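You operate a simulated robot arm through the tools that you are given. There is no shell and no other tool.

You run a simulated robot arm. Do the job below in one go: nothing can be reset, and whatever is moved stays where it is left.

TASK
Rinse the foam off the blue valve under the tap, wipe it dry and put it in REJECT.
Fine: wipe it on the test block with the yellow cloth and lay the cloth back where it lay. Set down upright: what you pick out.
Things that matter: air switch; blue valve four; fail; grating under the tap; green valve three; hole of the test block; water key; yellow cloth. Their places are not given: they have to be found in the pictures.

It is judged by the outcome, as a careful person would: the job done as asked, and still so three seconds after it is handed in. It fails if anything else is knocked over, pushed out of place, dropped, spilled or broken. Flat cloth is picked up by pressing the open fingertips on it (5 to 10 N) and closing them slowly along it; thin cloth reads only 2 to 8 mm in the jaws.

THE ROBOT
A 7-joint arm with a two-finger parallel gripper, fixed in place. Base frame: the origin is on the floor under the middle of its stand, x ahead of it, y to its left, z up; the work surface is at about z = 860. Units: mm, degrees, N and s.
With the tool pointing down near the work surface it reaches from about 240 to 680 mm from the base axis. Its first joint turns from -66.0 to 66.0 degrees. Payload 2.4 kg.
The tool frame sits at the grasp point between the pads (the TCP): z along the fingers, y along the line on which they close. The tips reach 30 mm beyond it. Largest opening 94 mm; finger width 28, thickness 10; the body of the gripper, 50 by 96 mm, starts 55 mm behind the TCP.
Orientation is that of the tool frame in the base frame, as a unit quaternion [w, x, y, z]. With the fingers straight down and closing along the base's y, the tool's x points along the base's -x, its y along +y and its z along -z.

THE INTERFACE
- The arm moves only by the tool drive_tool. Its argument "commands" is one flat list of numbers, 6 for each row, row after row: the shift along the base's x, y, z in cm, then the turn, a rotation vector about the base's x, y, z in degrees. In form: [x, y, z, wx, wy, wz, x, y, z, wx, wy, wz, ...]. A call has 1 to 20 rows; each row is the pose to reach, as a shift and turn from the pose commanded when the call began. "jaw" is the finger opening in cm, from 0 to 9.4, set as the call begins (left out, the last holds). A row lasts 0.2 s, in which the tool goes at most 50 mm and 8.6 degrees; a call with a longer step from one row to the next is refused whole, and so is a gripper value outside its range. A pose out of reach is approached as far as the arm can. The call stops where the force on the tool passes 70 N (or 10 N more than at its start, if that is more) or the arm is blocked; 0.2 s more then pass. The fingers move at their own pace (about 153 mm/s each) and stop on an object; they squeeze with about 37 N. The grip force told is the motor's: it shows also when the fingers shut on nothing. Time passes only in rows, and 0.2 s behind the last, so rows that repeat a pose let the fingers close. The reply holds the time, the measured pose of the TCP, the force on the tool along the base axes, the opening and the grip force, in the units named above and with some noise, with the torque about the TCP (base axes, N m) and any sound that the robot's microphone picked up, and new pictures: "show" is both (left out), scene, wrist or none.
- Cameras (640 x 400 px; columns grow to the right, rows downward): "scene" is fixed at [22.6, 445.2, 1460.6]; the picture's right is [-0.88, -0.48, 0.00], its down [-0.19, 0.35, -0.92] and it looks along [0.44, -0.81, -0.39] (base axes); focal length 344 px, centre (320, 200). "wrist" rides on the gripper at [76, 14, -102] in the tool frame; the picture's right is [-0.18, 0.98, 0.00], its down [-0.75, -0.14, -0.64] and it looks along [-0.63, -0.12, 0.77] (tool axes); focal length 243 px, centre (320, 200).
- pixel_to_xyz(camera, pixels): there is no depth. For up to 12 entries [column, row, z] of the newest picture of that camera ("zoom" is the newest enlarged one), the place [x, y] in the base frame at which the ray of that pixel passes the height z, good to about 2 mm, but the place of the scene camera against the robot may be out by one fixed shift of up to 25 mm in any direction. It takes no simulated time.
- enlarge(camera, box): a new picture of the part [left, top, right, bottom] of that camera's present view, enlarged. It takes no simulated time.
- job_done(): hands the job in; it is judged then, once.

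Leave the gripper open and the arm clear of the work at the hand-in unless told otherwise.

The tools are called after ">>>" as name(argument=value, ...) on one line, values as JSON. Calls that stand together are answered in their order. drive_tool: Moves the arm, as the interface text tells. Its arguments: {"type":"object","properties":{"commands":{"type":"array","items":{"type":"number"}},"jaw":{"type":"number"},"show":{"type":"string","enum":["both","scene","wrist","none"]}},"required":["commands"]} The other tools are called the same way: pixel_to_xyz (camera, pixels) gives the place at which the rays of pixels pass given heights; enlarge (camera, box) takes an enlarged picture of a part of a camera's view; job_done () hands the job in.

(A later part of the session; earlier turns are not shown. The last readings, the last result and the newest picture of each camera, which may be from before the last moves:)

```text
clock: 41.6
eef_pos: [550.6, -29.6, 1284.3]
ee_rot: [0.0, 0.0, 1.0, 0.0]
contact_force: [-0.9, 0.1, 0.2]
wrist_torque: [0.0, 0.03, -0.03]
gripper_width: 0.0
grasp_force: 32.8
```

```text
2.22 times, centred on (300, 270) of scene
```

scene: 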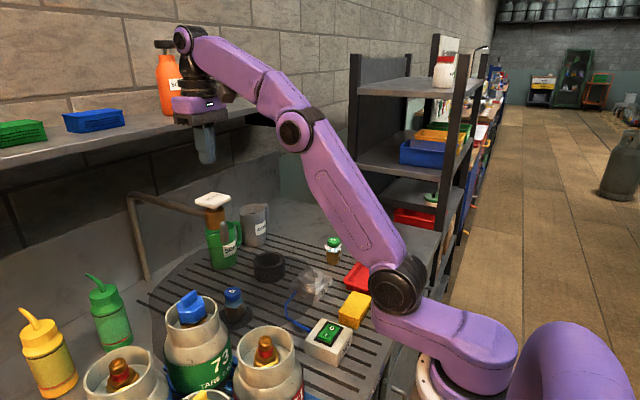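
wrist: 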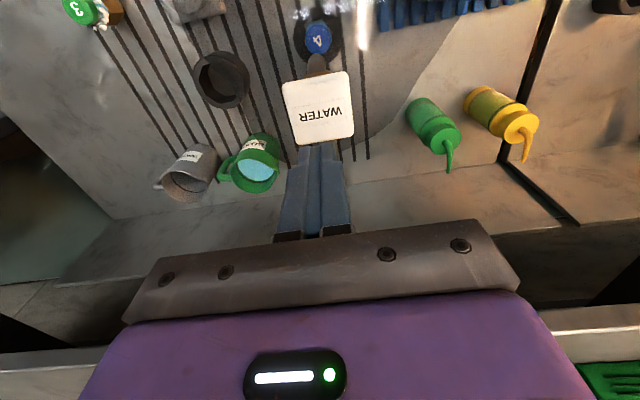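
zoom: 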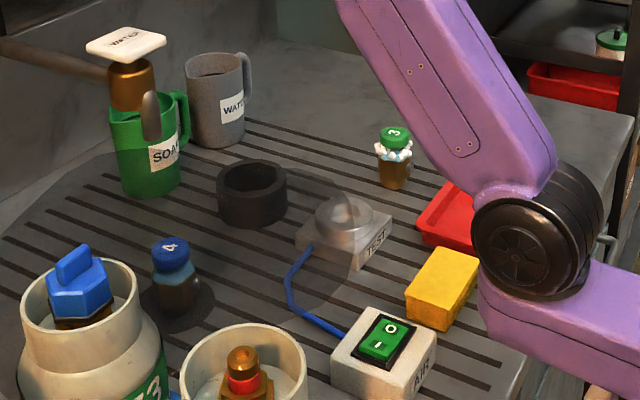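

Water stopped; the wet area stays off the cloth. I compare valve 4's shoulder with foamy valve 3's to judge whether the pale blue is leftover foam.

>>> enlarge(camera="scene", box=[318, 230, 350, 270])

>>> enlarge(camera="scene", box=[218, 280, 250, 325])

```text
10.00 times, centred on (334, 250) of scene
```

zoom: 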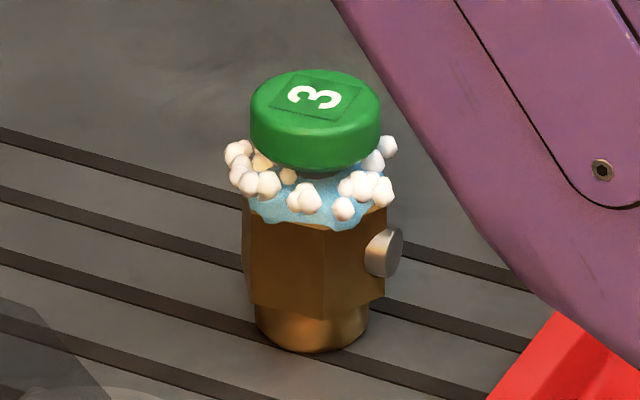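

```text
8.89 times, centred on (234, 302) of scene
```

zoom: 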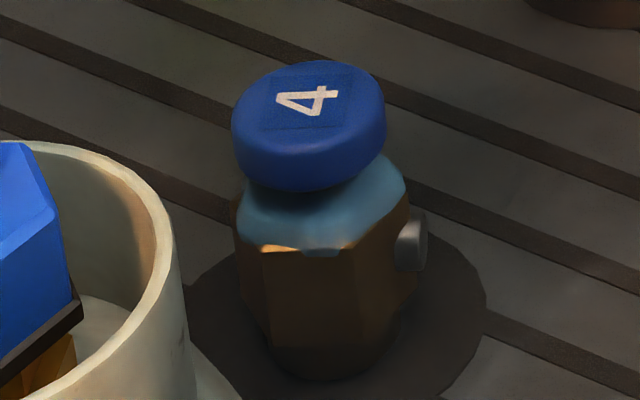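

The pale blue band is likely the wet film that wiping will remove (unchanged for 6 s of rinsing, bubbles all gone). Next I retreat from the tap and go look at the test block hole from above to measure it exactly.

>>> drive_tool(commands=[-3.75, 0, 0, 0, 0, 0, -7.5, 0, 0, 0, 0, 0, -11.25, 0, 0, 0, 0, 0, -15, 0, 0, 0, 0, 0, -15.9, -2.6, -2.8, 0, 0, 0, -16.8, -5.2, -5.6, 0, 0, 0, -17.6, -7.7, -8.4, 0, 0, 0, -18.5, -10.3, -11.2, 0, 0, 0, -19.4, -12.8, -14, 0, 0, 0, -20.3, -15.4, -16.8, 0, 0, 0, -21.1, -18, -19.6, 0, 0, 0, -22, -20.5, -22.4, 0, 0, 0, -22, -20.5, -22.4, 0, 0, 0], jaw=9.4, show="both")

>>> enlarge(camera="wrist", box=[270, 120, 390, 220])

```text
clock: 44.4
eef_pos: [327.7, -235.0, 1060.3]
ee_rot: [0.0, 0.001, 1.0, 0.0]
contact_force: [0.5, 0.1, 0.0]
wrist_torque: [-0.04, -0.01, 0.01]
gripper_width: 94.1
grasp_force: 0.1
```

scene: 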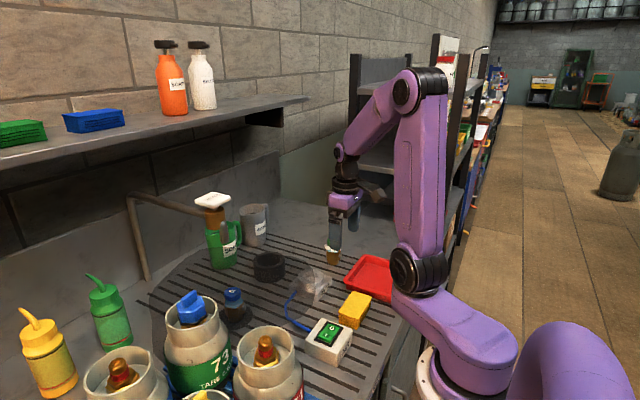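
wrist: 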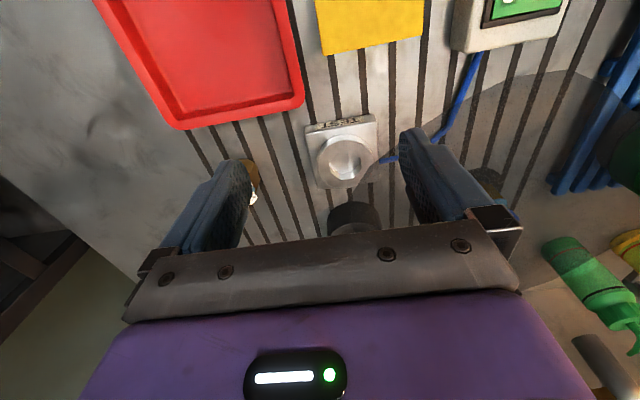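

```text
4.00 times, centred on (330, 170) of wrist
```

zoom: 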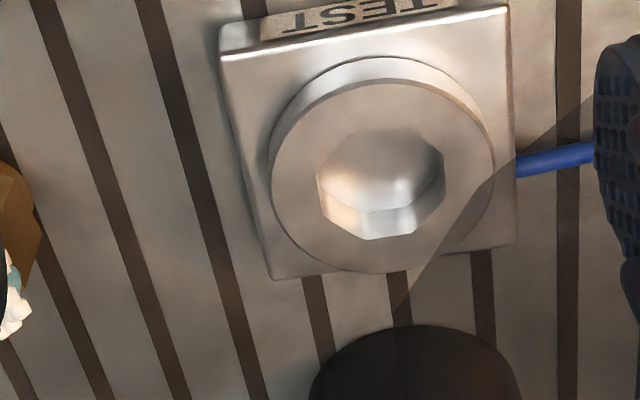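

I query the ring's and hole's edges at candidate heights.

>>> pixel_to_xyz(camera="wrist", pixels=[[345.4, 165.3, 895], [345.4, 165.3, 900], [345.4, 165.3, 905], [345.4, 165.3, 910], [317.5, 165, 905], [373.3, 163, 905], [345.5, 140, 905], [345.5, 187.5, 905], [329, 166, 905], [361.5, 165, 905], [345, 152.2, 905], [343, 180, 905]])

>>> enlarge(camera="wrist", box=[310, 130, 380, 200])

```text
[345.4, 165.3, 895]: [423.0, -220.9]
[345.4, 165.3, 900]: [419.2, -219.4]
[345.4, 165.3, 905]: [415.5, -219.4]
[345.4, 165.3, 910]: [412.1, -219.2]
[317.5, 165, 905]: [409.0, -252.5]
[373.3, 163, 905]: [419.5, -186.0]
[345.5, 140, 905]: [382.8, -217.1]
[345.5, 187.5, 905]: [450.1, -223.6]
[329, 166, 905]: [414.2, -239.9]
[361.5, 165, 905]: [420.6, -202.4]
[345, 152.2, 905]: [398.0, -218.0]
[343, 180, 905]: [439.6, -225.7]
```

```text
5.71 times, centred on (345, 165) of wrist
```

zoom: 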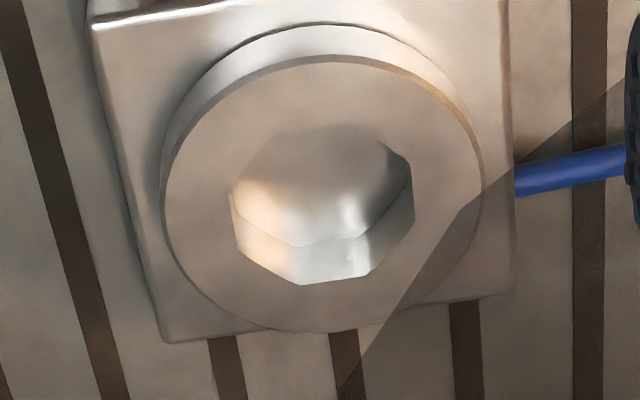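

Ring centre is around (416,-220) if its top is near z=905. To be independent of height I move so that the camera looks straight down on the hole.

>>> drive_tool(commands=[3.7, 0, 0, 0, 0, 0, 7.4, 0, -1, 0, 0, 0, 11, 0, -3, 0, 0, 0, 14.6, 0, -5, 0, 0, 0, 14.6, 0, -5, 0, 0, 0], show="wrist")

>>> enlarge(camera="wrist", box=[260, 0, 380, 100])

```text
clock: 45.6
eef_pos: [476.9, -234.4, 1009.1]
ee_rot: [0.0, 0.0, 1.0, 0.0]
contact_force: [0.0, -0.3, 0.2]
wrist_torque: [-0.02, -0.02, -0.04]
gripper_width: 93.9
grasp_force: 0.0
```

wrist: 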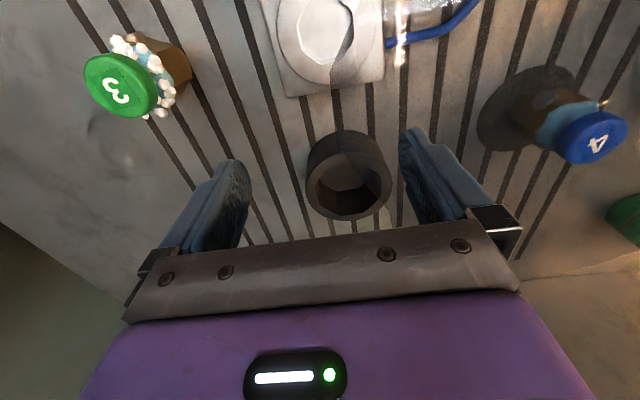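

```text
4.00 times, centred on (320, 50) of wrist
```

zoom: 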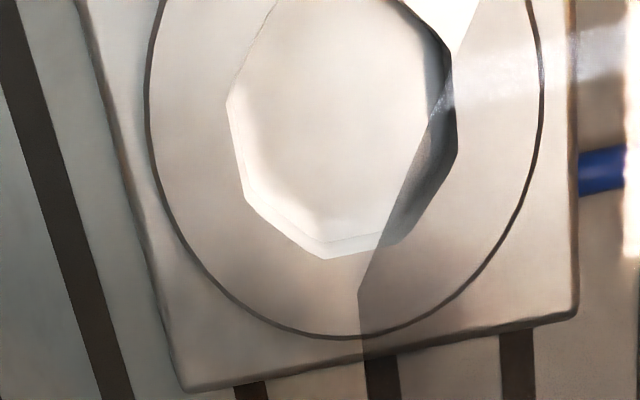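

I query the ring edges in this straight-down view.

>>> pixel_to_xyz(camera="wrist", pixels=[[276.75, 23.75, 900], [276.75, 23.75, 910], [375.75, 21.25, 900], [375.75, 21.25, 910], [333.75, 83.75, 900], [333.75, 83.75, 910], [297, 25, 905], [354.3, 27.5, 905], [321.3, 64.5, 905], [118, 86, 935], [590, 138, 936], [348, 170, 895]])

```text
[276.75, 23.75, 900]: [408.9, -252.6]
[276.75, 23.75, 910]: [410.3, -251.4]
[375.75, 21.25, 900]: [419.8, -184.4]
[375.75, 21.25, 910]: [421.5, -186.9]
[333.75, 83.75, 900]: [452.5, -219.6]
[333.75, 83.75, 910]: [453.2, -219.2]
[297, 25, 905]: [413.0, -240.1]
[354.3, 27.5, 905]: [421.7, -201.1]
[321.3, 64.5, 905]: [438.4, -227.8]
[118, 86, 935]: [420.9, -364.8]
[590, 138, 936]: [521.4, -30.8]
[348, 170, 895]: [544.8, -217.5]
```

Hole centre ≈ (417,-220), ring top ≈ 905, hole ~40 mm wide. The valve stands at about (522,-29). Now I go back with 30° tilt to the pre-grasp pose in front of the tap.

>>> drive_tool(commands=[-1, 3.4, 1, 0, -5, 0, -2, 6.8, 2, 0, -10, 0, -3, 10.3, 2, 0, -15, 0, -4, 13.7, 2, 0, -20, 0, -5, 17.2, 2, 0, -25, 0, -5.7, 20.6, 2, 0, -30, 0, -3.5, 20.6, 2, 0, -30, 0, -0.7, 20.6, 2, 0, -30, 0, -0.7, 20.6, 2, 0, -30, 0], jaw=9.4, show="both")

>>> enlarge(camera="wrist", box=[260, 40, 380, 180])

```text
clock: 47.6
eef_pos: [469.1, -28.8, 1030.0]
ee_rot: [0.259, 0.0, 0.966, 0.001]
contact_force: [0.0, 0.0, -0.3]
wrist_torque: [0.03, -0.04, -0.02]
gripper_width: 94.1
grasp_force: 0.0
out of reach, approached as far as the arm can: row 6
```

scene: 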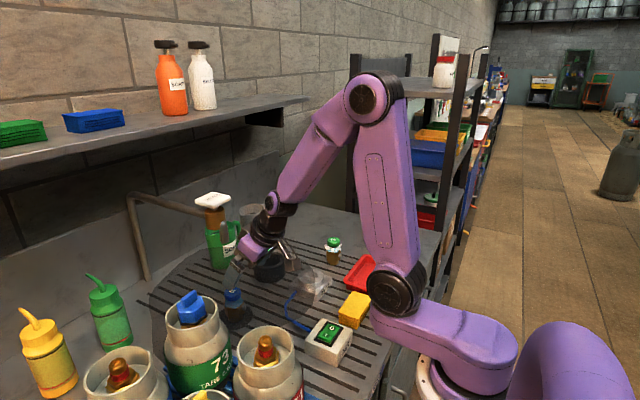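
wrist: 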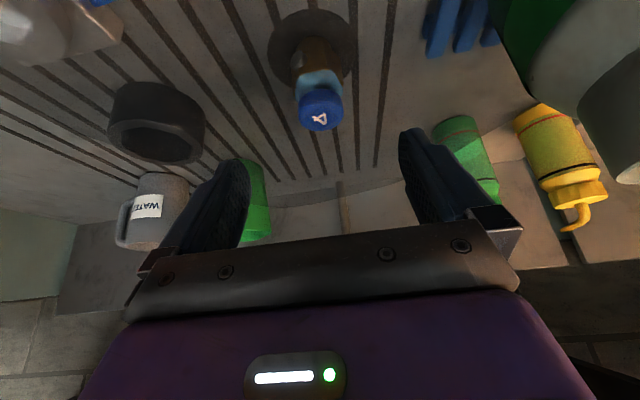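

```text
2.86 times, centred on (320, 110) of wrist
```

zoom: 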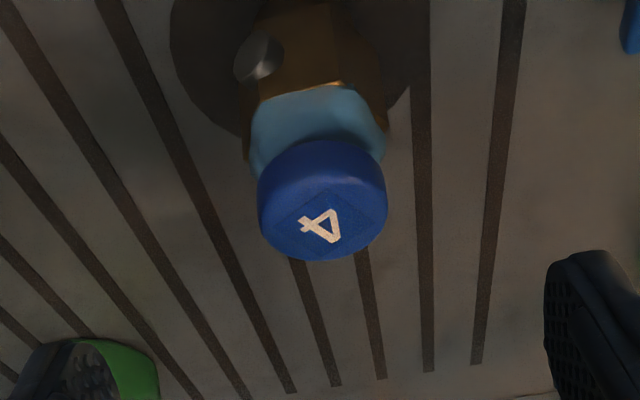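

Valve cap label at wrist (320,118); I get its position and then advance to grip the cap.

>>> pixel_to_xyz(camera="wrist", pixels=[[320.3, 117.7, 936], [320.3, 117.7, 932]])

>>> drive_tool(commands=[0.9, 0.05, -1.6, 0, 0, 0, 1.8, 0.05, -3.1, 0, 0, 0, 2.7, 0.05, -4.7, 0, 0, 0, 3.6, 0.05, -6.3, 0, 0, 0, 4.5, 0.05, -7.8, 0, 0, 0, 4.5, 0.05, -7.8, 0, 0, 0], show="wrist")

>>> enlarge(camera="wrist", box=[220, 80, 440, 240])

```text
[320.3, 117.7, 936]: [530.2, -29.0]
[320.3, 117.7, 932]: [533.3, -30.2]
```

```text
clock: 49.0
eef_pos: [514.2, -29.4, 952.5]
ee_rot: [0.259, 0.0, 0.966, 0.0]
contact_force: [-0.3, -0.2, 0.5]
wrist_torque: [0.0, 0.03, -0.03]
gripper_width: 93.9
grasp_force: 0.0
```

wrist: 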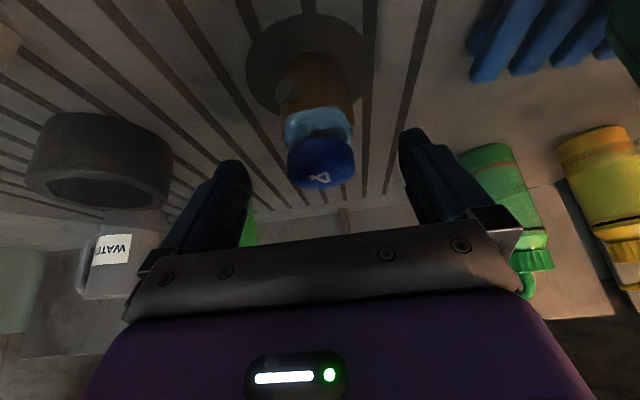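

```text
2.50 times, centred on (330, 160) of wrist
```

zoom: 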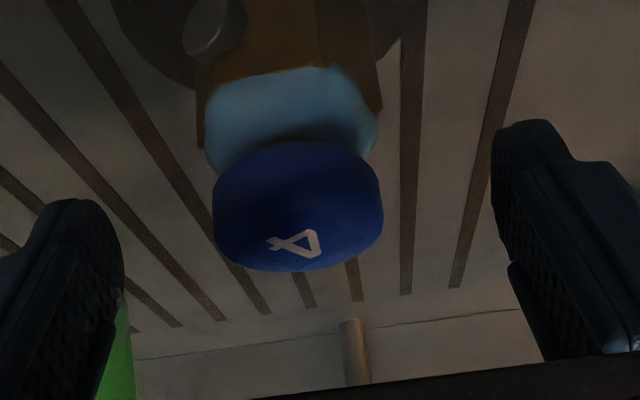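

Same relation as the earlier good grip. I close on the cap.

>>> drive_tool(commands=[0, 0, 0, 0, 0, 0, 0, 0, 0, 0, 0, 0, 0, 0, 0, 0, 0, 0, 0, 0, 0, 0, 0, 0], jaw=3.0, show="none")

>>> drive_tool(commands=[0, 0, 0.2, 0, 0, 0, 0, 0, 0.6, 0, 0, 0, 0, 0, 1.2, 0, 0, 0, 0, 0, 1.2, 0, 0, 0], show="both")

>>> enlarge(camera="scene", box=[210, 250, 290, 330])

```text
clock: 50.0
eef_pos: [513.4, -27.5, 953.4]
ee_rot: [0.259, 0.0, 0.966, 0.0]
contact_force: [0.1, 1.4, 1.0]
wrist_torque: [0.05, -0.08, 0.0]
gripper_width: 38.3
grasp_force: 36.6
```

```text
clock: 51.0
eef_pos: [512.5, -27.7, 963.8]
ee_rot: [0.258, 0.0, 0.966, 0.0]
contact_force: [-0.7, 1.1, -3.9]
wrist_torque: [-0.03, 0.01, 0.0]
gripper_width: 38.1
grasp_force: 37.3
```

scene: 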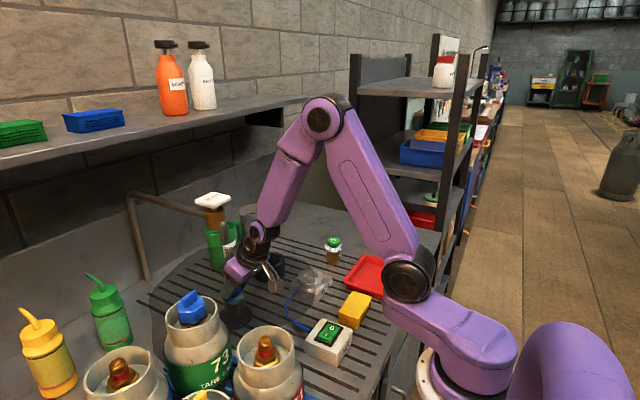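
wrist: 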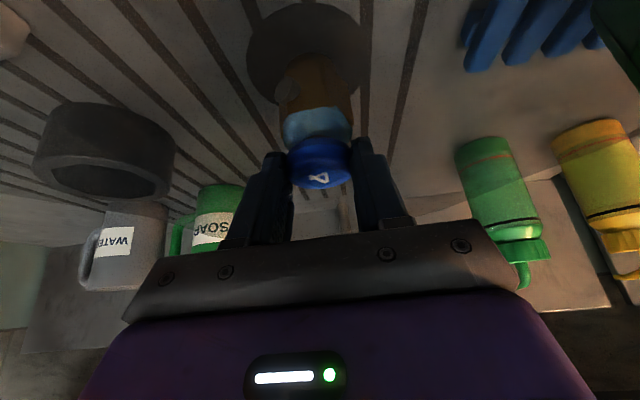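

```text
5.00 times, centred on (250, 290) of scene
```

zoom: 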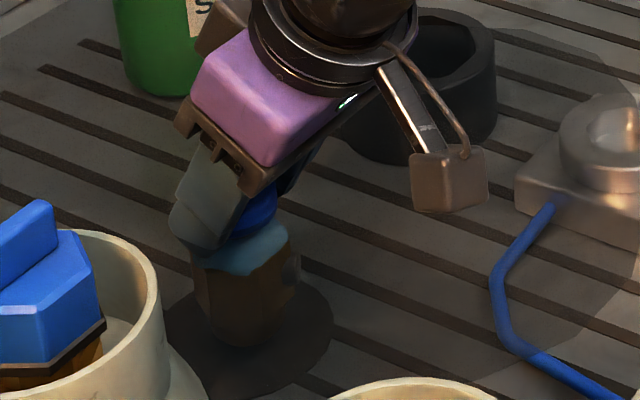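

Lifted firmly (38.1 mm). I back out from under the spout, rise, and carry the valve over to the test block with yaw -28°.

>>> drive_tool(commands=[-2.7, 0, 0, 0, 0, 0, -5.4, 0, 0.3, 0, 0, 0, -8, 0, 0.6, 0, 0, 0, -8, 0, 4, 0, 0, 0, -8, 0, 7.5, 0, 0, 0, -8, 0, 9.6, 0, 0, 0, -8.4, -3.1, 9.6, 0, 0, -4.67, -8.8, -6.3, 9.6, 0, 0, -9.33, -9.2, -9.4, 9.6, 0, 0, -14, -9.6, -12.5, 9.6, 0, 0, -18.67, -10, -15.7, 9.6, 0, 0, -23.33, -10.4, -18.8, 9.6, 0, 0, -28, -10.4, -18.8, 9.6, 0, 0, -28], show="both")

>>> enlarge(camera="wrist", box=[220, 0, 440, 240])

```text
clock: 53.8
eef_pos: [409.6, -217.1, 1060.4]
ee_rot: [0.25, 0.234, 0.937, -0.063]
contact_force: [0.3, 0.1, -2.4]
wrist_torque: [-0.02, 0.03, 0.02]
gripper_width: 38.2
grasp_force: 37.2
```

scene: 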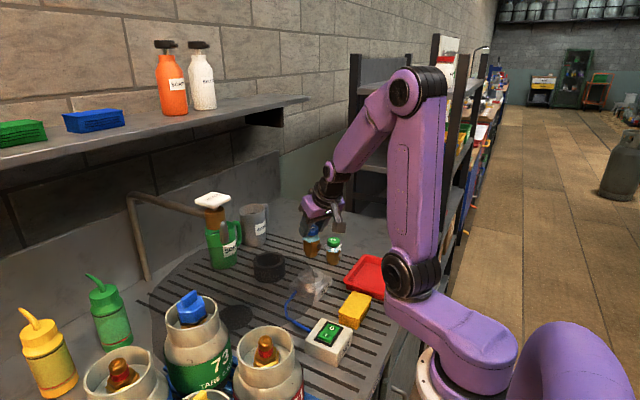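
wrist: 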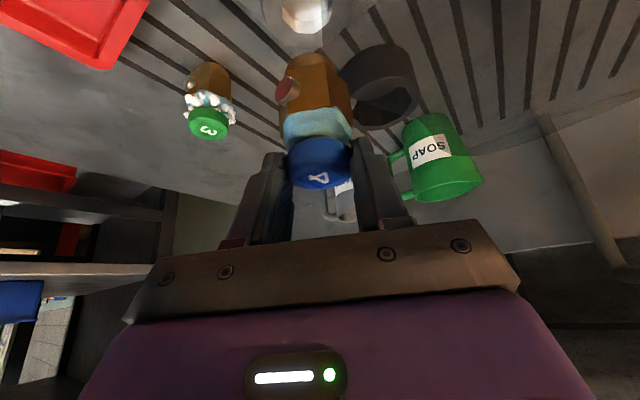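

```text
1.67 times, centred on (330, 120) of wrist
```

zoom: 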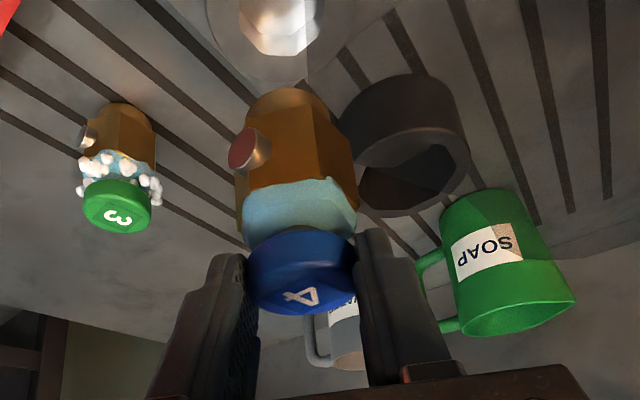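

I zoom on the stub to find where the valve's bottom is relative to the tool.

>>> enlarge(camera="wrist", box=[265, 40, 365, 140])

>>> enlarge(camera="scene", box=[270, 190, 370, 310])

```text
4.00 times, centred on (315, 90) of wrist
```

zoom: 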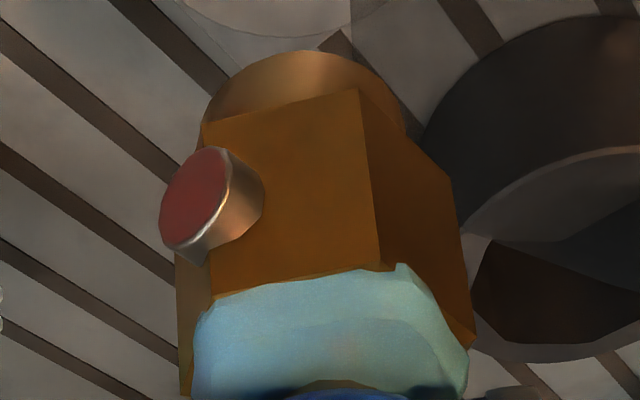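

```text
3.33 times, centred on (320, 250) of scene
```

zoom: 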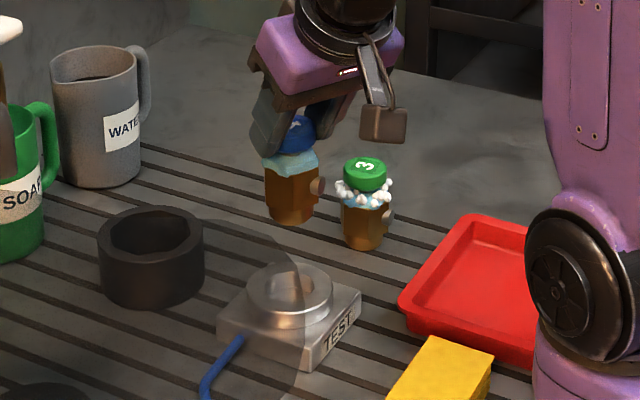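

The stub's bottom rim centre is at about zoom (305,125) → wrist (311.3,71.3). I query it at its height (≈967).

>>> pixel_to_xyz(camera="wrist", pixels=[[311.3, 71.3, 967], [311.3, 71.3, 963], [286, 70, 967], [336, 71, 967], [308, 53, 967]])

```text
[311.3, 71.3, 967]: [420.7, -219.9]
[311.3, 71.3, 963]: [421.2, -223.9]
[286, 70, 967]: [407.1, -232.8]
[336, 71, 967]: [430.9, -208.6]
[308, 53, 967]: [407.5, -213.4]
```

Stub centre ≈ (420,-221); the hole is at (417,-220). I correct by (-3.5,+1) mm and lower to about 10 mm above the ring.

>>> drive_tool(commands=[-0.2, 0.05, -1.5, 0, 0, 0, -0.35, 0.1, -3, 0, 0, 0, -0.35, 0.1, -4.5, 0, 0, 0, -0.35, 0.1, -5.2, 0, 0, 0, -0.35, 0.1, -5.2, 0, 0, 0], show="both")

>>> enlarge(camera="scene", box=[280, 230, 350, 310])

>>> enlarge(camera="wrist", box=[255, 0, 385, 140])

```text
clock: 55.0
eef_pos: [405.3, -216.2, 1007.2]
ee_rot: [0.251, 0.234, 0.937, -0.063]
contact_force: [0.8, 0.2, -3.2]
wrist_torque: [0.03, 0.05, 0.01]
gripper_width: 38.1
grasp_force: 37.2
```

scene: 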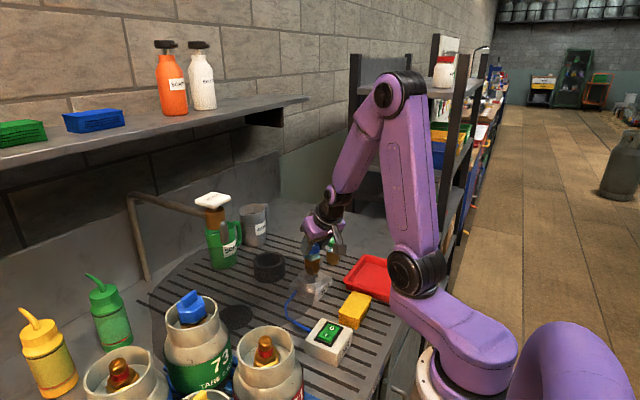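
wrist: 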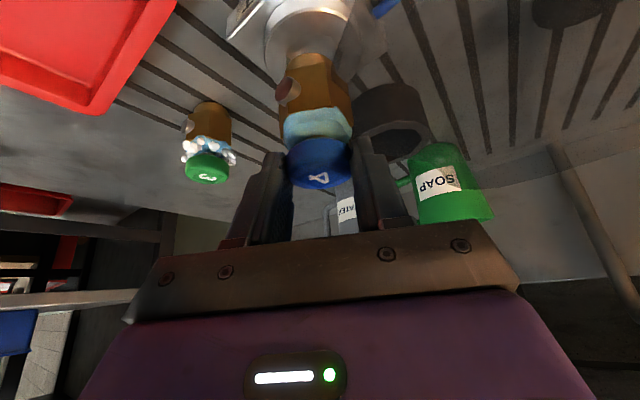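

```text
5.00 times, centred on (315, 270) of scene
```

zoom: 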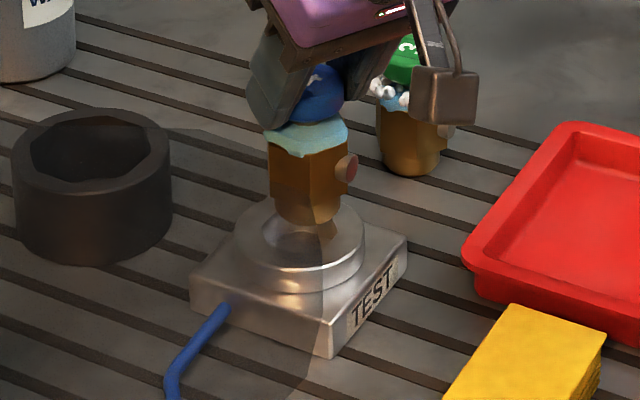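

```text
2.86 times, centred on (320, 70) of wrist
```

zoom: 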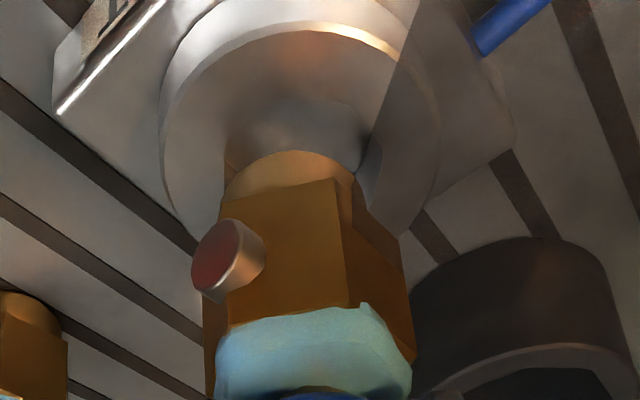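

I zoom in to compare the stub and hole centres in the same picture.

>>> enlarge(camera="wrist", box=[255, 0, 375, 80])

>>> enlarge(camera="scene", box=[290, 250, 340, 300])

```text
5.00 times, centred on (315, 40) of wrist
```

zoom: 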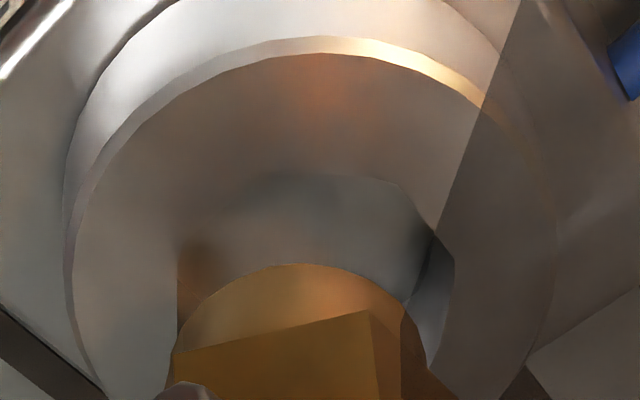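

```text
8.00 times, centred on (315, 275) of scene
```

zoom: 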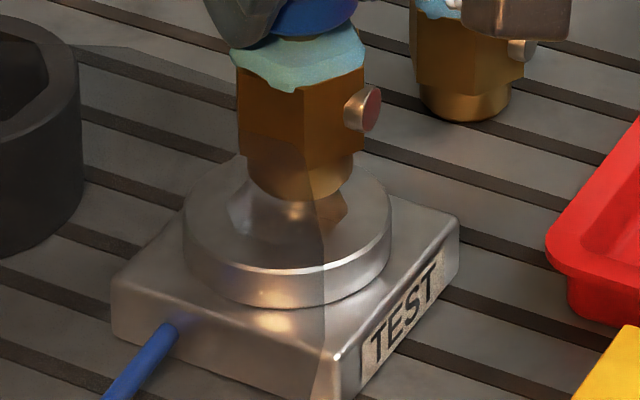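

I query hole edges at z=905 and stub edges at z≈914 from this same picture.

>>> pixel_to_xyz(camera="wrist", pixels=[[286.6, 56, 905], [342, 52, 905], [314, 35.5, 905], [265.4, 53, 905], [363, 46, 905], [317, 8, 905], [285.4, 70, 914], [336.6, 73, 914], [311, 52.6, 914]])

```text
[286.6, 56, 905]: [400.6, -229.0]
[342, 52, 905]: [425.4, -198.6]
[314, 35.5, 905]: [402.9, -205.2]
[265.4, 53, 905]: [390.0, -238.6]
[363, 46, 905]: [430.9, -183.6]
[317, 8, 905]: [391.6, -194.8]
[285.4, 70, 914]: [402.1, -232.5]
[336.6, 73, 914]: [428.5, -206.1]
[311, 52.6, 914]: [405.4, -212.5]
```

Comparing within the same pictures, the stub is about 4.8 mm too close to the robot (and its bottom is ~15 mm above the ring). I shift (+4.8,+0.6) mm and recheck.

>>> drive_tool(commands=[0.25, 0.03, 0, 0, 0, 0, 0.48, 0.06, 0, 0, 0, 0, 0.48, 0.06, 0, 0, 0, 0], show="none")

>>> enlarge(camera="wrist", box=[255, 0, 375, 80])

>>> enlarge(camera="scene", box=[290, 250, 340, 300])

```text
clock: 55.8
eef_pos: [411.6, -215.2, 1009.2]
ee_rot: [0.251, 0.234, 0.937, -0.062]
contact_force: [0.2, 0.4, -2.9]
wrist_torque: [0.0, 0.03, 0.05]
gripper_width: 37.8
grasp_force: 37.0
```

```text
5.00 times, centred on (315, 40) of wrist
```

zoom: 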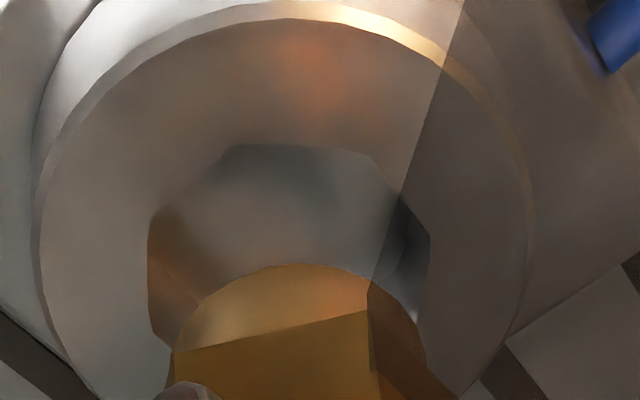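

```text
8.00 times, centred on (315, 275) of scene
```

zoom: 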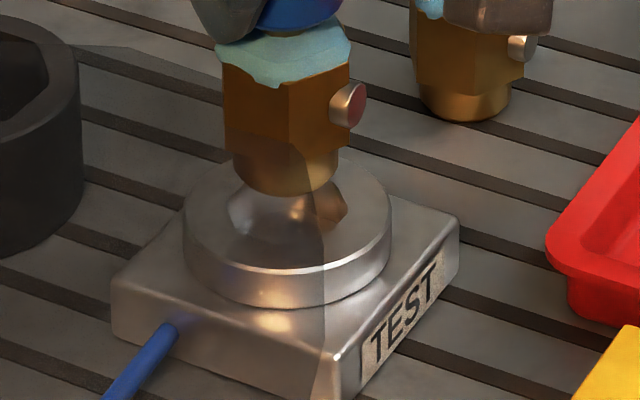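

Now the stub and the hole line up in both views (scene columns 287/287; wrist after lean 291/288), with about 21 mm height left. I lower 20 mm and check.

>>> drive_tool(commands=[0, 0, -0.7, 0, 0, 0, 0, 0, -1.4, 0, 0, 0, 0, 0, -2.0, 0, 0, 0, 0, 0, -2.0, 0, 0, 0], show="none")

>>> enlarge(camera="wrist", box=[255, 0, 375, 80])

>>> enlarge(camera="scene", box=[290, 250, 340, 300])

```text
clock: 56.8
eef_pos: [411.9, -214.9, 988.8]
ee_rot: [0.251, 0.234, 0.937, -0.063]
contact_force: [-0.2, 0.0, -3.2]
wrist_torque: [0.02, 0.04, 0.01]
gripper_width: 37.9
grasp_force: 36.6
```

```text
5.00 times, centred on (315, 40) of wrist
```

zoom: 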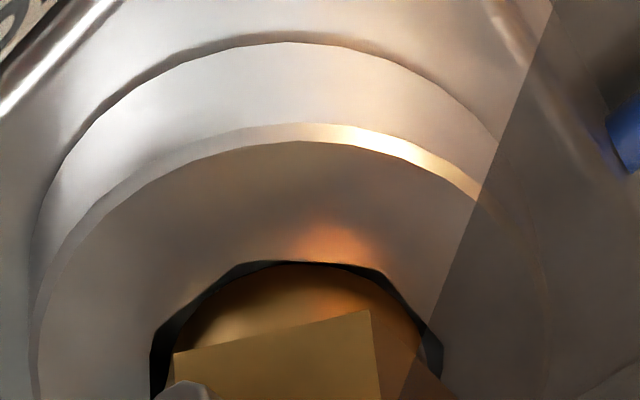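

```text
8.00 times, centred on (315, 275) of scene
```

zoom: 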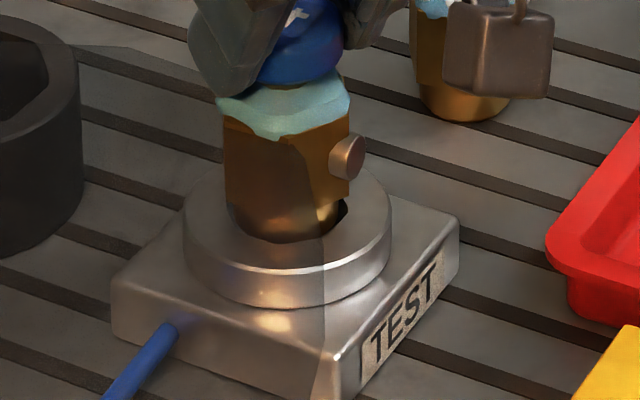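

The stub is centred right above the hole mouth with dark gap all round. I continue down in small steps, watching the force.

>>> drive_tool(commands=[0, 0, -0.2, 0, 0, 0, 0, 0, -0.4, 0, 0, 0, 0, 0, -0.6, 0, 0, 0, 0, 0, -0.6, 0, 0, 0], show="none")

>>> enlarge(camera="scene", box=[290, 250, 340, 300])

>>> enlarge(camera="wrist", box=[255, 0, 375, 80])

```text
clock: 57.8
eef_pos: [410.6, -214.8, 983.1]
ee_rot: [0.251, 0.234, 0.937, -0.062]
contact_force: [-0.2, 0.1, -3.3]
wrist_torque: [0.05, 0.06, 0.03]
gripper_width: 38.0
grasp_force: 36.8
```

```text
8.00 times, centred on (315, 275) of scene
```

zoom: 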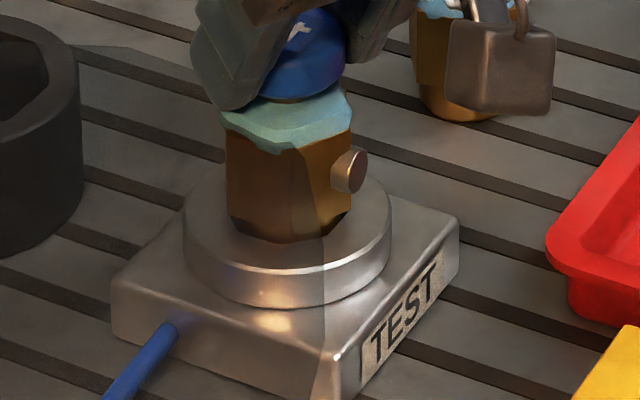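

```text
5.00 times, centred on (315, 40) of wrist
```

zoom: 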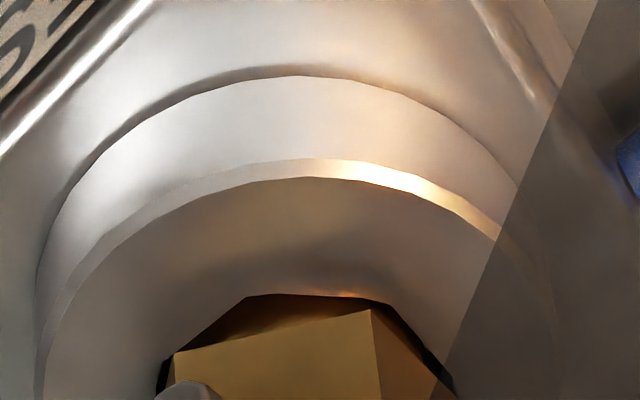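

The stub goes into the hole without force. I continue down in 2 mm steps.

>>> drive_tool(commands=[0, 0, -0.2, 0, 0, 0, 0, 0, -0.4, 0, 0, 0, 0, 0, -0.6, 0, 0, 0, 0, 0, -0.6, 0, 0, 0], show="none")

```text
clock: 58.8
eef_pos: [410.8, -215.2, 977.4]
ee_rot: [0.253, 0.234, 0.937, -0.063]
contact_force: [-7.2, 1.9, 18.1]
wrist_torque: [0.21, 0.44, 0.08]
gripper_width: 37.6
grasp_force: 37.4
```

Contact at +18 N. I look at how it sits before releasing.

>>> enlarge(camera="scene", box=[290, 250, 340, 300])

>>> enlarge(camera="wrist", box=[255, 0, 375, 80])

```text
8.00 times, centred on (315, 275) of scene
```

zoom: 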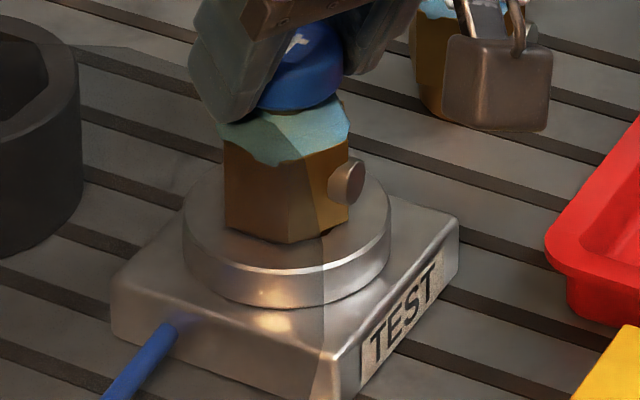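

```text
5.00 times, centred on (315, 40) of wrist
```

zoom: 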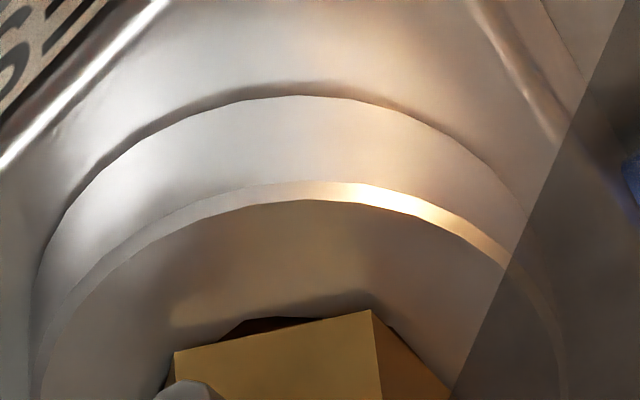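

The body shoulder rests on the ring — seated. I ease up ~1.5 mm to relax, then open.

>>> drive_tool(commands=[0, 0, 0.12, 0, 0, 0, 0, 0, 0.12, 0, 0, 0], show="none")

>>> drive_tool(commands=[0, 0, 0, 0, 0, 0, 0, 0, 0, 0, 0, 0, 0, 0, 0, 0, 0, 0, 0, 0, 0, 0, 0, 0], jaw=9.4, show="both")

>>> enlarge(camera="scene", box=[280, 230, 360, 310])

```text
clock: 59.4
eef_pos: [410.6, -215.5, 978.5]
ee_rot: [0.252, 0.235, 0.937, -0.063]
contact_force: [1.2, -0.1, -0.1]
wrist_torque: [-0.02, -0.16, 0.02]
gripper_width: 37.9
grasp_force: 36.9
```

```text
clock: 60.4
eef_pos: [410.1, -216.0, 979.7]
ee_rot: [0.251, 0.235, 0.937, -0.063]
contact_force: [1.0, 0.5, 0.2]
wrist_torque: [0.01, 0.02, -0.03]
gripper_width: 94.2
grasp_force: 0.0
```

scene: 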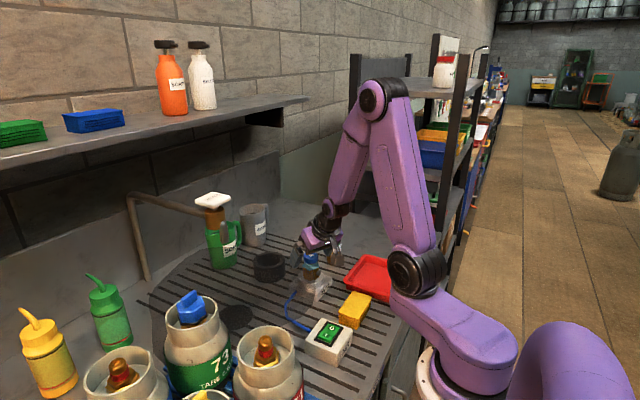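
wrist: 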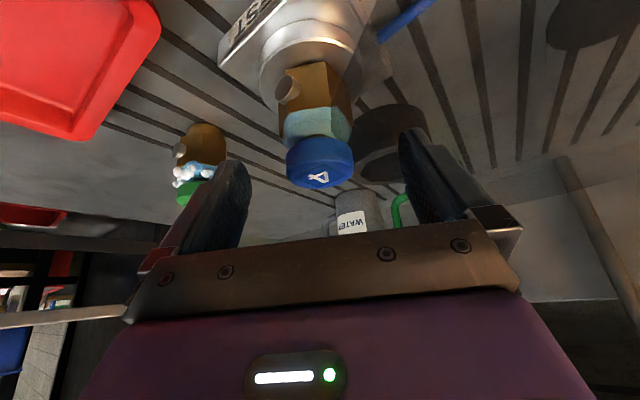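

```text
5.00 times, centred on (320, 270) of scene
```

zoom: 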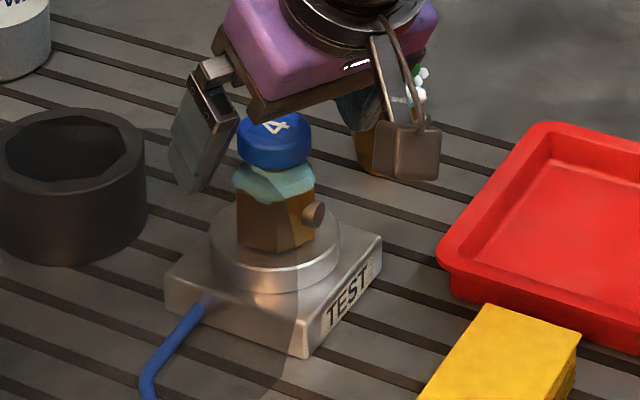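

The valve stands upright in the test block. I retreat along the tool axis, then level the tool and move to look at the yellow cloth.

>>> drive_tool(commands=[-1.5, 0.8, 2.9, 0, 0, 0, -2.9, 1.55, 5.8, 0, 0, 0, -4.4, 2.3, 8.7, 0, 0, 0, -5.5, 2.3, 8.7, 1.22, 4.9, 4.56, -6.6, 2.3, 8.7, 2.44, 9.8, 9.12, -7.7, 2.2, 8.2, 3.67, 14.7, 13.68, -8.8, 2.1, 7.7, 4.89, 19.6, 18.24, -9.9, 2.0, 7.2, 6.11, 24.5, 22.8, -11, 2.0, 7, 7.33, 29.4, 27.36, -11, 2.0, 7, 7.33, 29.4, 27.36], show="both")

>>> enlarge(camera="scene", box=[280, 230, 400, 350])

```text
clock: 62.6
eef_pos: [301.1, -196.2, 1048.5]
ee_rot: [-0.001, 0.0, 1.0, 0.001]
contact_force: [-0.3, -0.3, 0.3]
wrist_torque: [-0.01, 0.01, 0.03]
gripper_width: 94.2
grasp_force: 0.2
```

scene: 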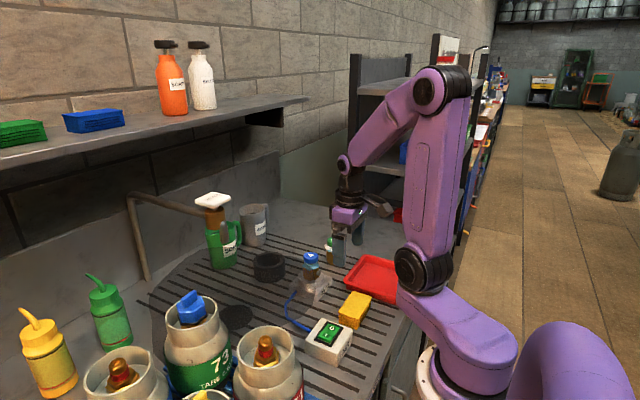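
wrist: 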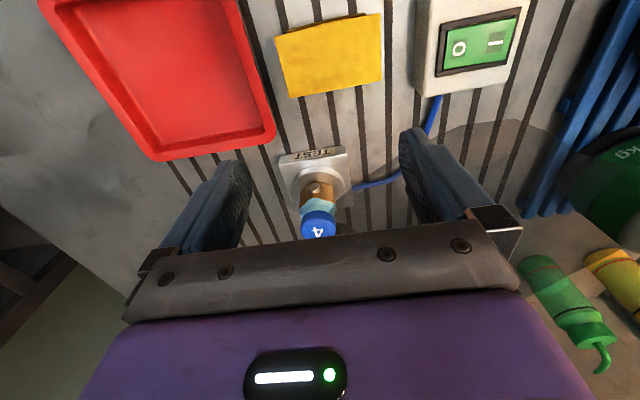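

```text
3.33 times, centred on (340, 290) of scene
```

zoom: 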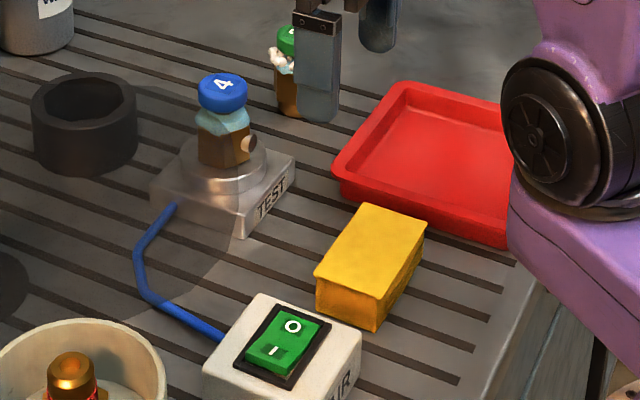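

I zoom on the cloth to measure its exact place (to be restored later).

>>> enlarge(camera="wrist", box=[260, 0, 400, 105])

>>> enlarge(camera="scene", box=[325, 280, 385, 340])

```text
3.81 times, centred on (330, 52) of wrist
```

zoom: 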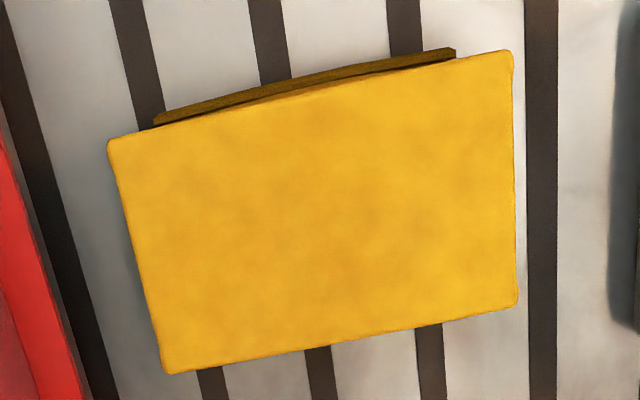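

```text
6.67 times, centred on (355, 310) of scene
```

zoom: 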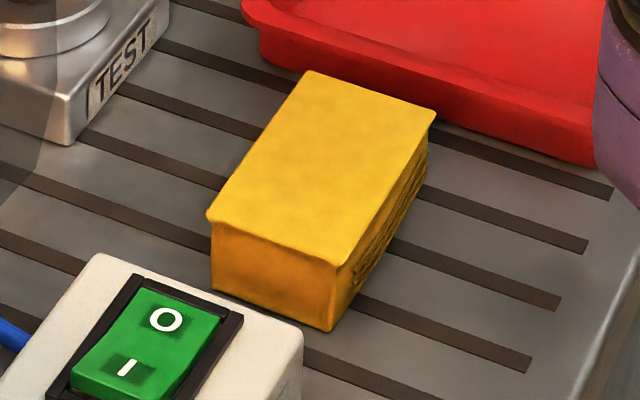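

I query the cloth's top corners at candidate heights (885–895).

>>> pixel_to_xyz(camera="wrist", pixels=[[274.4, 37, 890], [380.4, 13.2, 890], [382, 79, 890], [289.3, 97.4, 890], [274.4, 37, 896], [380.4, 13.2, 896], [382, 79, 896], [289.3, 97.4, 896], [318, 222, 975], [310, 188, 905], [420, 40, 900], [275, 130, 890]])

```text
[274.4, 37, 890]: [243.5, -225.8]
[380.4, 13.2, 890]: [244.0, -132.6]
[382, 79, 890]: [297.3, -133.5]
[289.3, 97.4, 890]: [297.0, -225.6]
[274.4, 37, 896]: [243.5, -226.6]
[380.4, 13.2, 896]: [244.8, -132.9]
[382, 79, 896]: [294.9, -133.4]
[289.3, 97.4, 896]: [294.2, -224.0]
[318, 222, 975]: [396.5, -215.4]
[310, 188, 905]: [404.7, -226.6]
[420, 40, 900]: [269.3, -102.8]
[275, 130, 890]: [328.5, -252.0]
```

The cloth's top is 53 × 93 mm, centred at (270.5,-179.4), square to the axes. I turn the gripper -90° so it closes along x, and move above it.

>>> drive_tool(commands=[-0.28, 0.15, -0.3, 0, 0, -8.2, -0.55, 0.31, -0.6, 0, 0, -16.4, -0.83, 0.46, -0.9, 0, 0, -24.5, -1.1, 0.62, -1.2, 0, 0, -32.7, -1.39, 0.77, -1.5, 0, 0, -40.9, -1.66, 0.93, -1.8, 0, 0, -49.1, -1.94, 1.08, -2.1, 0, 0, -57.3, -2.2, 1.24, -2.4, 0, 0, -65.5, -2.5, 1.4, -2.8, 0, 0, -73.6, -2.8, 1.55, -3.3, 0, 0, -81.8, -3.05, 1.7, -3.85, 0, 0, -90, -3.05, 1.7, -3.85, 0, 0, -90], show="both")

```text
clock: 65.2
eef_pos: [270.5, -178.8, 1009.0]
ee_rot: [0.0, 0.709, 0.705, 0.0]
contact_force: [-0.4, -0.3, -0.2]
wrist_torque: [0.03, 0.03, 0.01]
gripper_width: 93.9
grasp_force: 0.1
```

scene: 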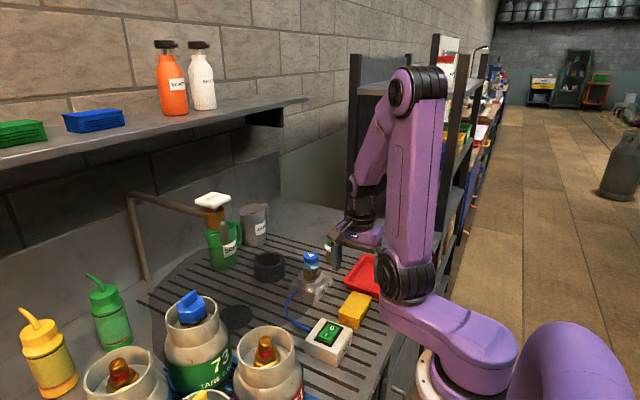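
wrist: 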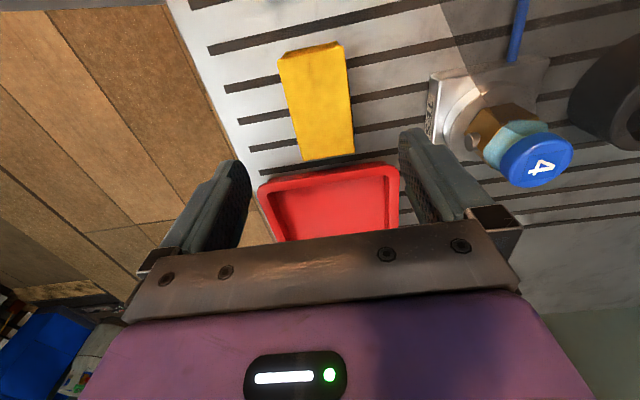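

I verify the cloth's centre from here before descending.

>>> enlarge(camera="wrist", box=[255, 20, 385, 180])

>>> pixel_to_xyz(camera="wrist", pixels=[[279, 60, 892], [343, 45, 892], [355, 152, 892], [303, 161, 892], [262, 186, 895], [425, 150, 905]])

```text
2.50 times, centred on (320, 100) of wrist
```

zoom: 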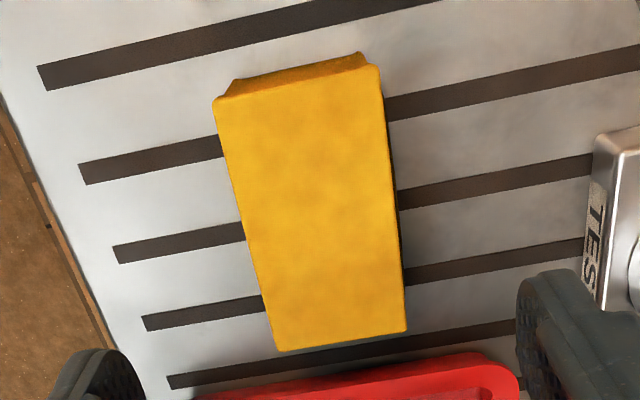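

```text
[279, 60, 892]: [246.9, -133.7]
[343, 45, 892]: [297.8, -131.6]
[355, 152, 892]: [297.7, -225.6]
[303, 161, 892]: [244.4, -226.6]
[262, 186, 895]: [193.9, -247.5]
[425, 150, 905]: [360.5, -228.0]
```

Consistent: centre (271,-179). I descend so the fingertips are at ~876 beside the cloth.

>>> drive_tool(commands=[0, 0, -2.5, 0, 0, 0, 0, 0, -5, 0, 0, 0, 0, 0, -7.5, 0, 0, 0, 0, 0, -9.5, 0, 0, 0, 0.05, 0, -10.3, 0, 0, 0, 0.05, 0, -10.3, 0, 0, 0], show="both")

>>> enlarge(camera="scene", box=[320, 250, 400, 340])

```text
clock: 66.6
eef_pos: [271.9, -175.6, 906.9]
ee_rot: [0.0, 0.708, 0.706, 0.0]
contact_force: [0.4, 0.0, -0.2]
wrist_torque: [-0.02, 0.03, 0.01]
gripper_width: 94.0
grasp_force: 0.0
```

scene: 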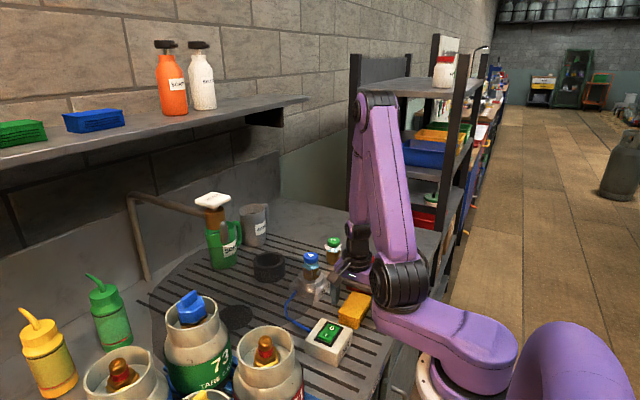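
wrist: 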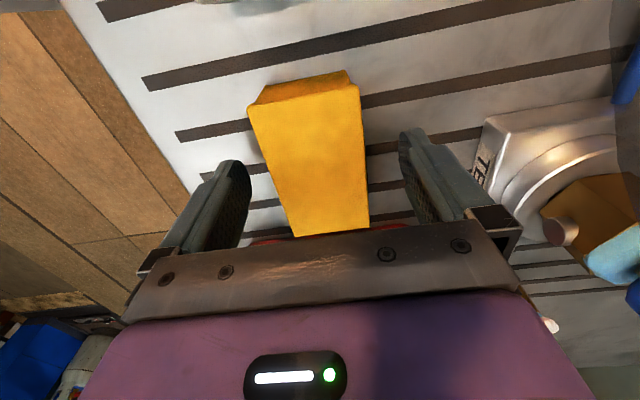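

```text
4.44 times, centred on (360, 295) of scene
```

zoom: 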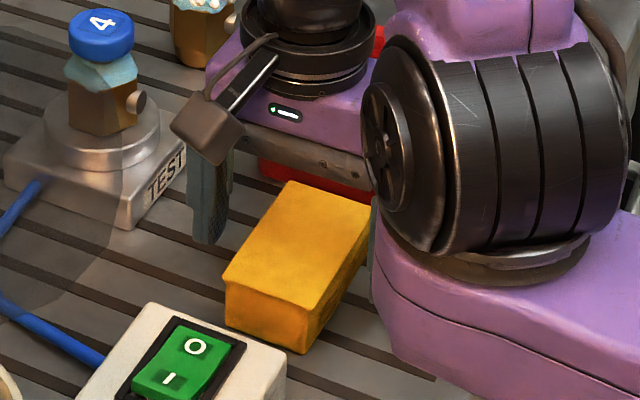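

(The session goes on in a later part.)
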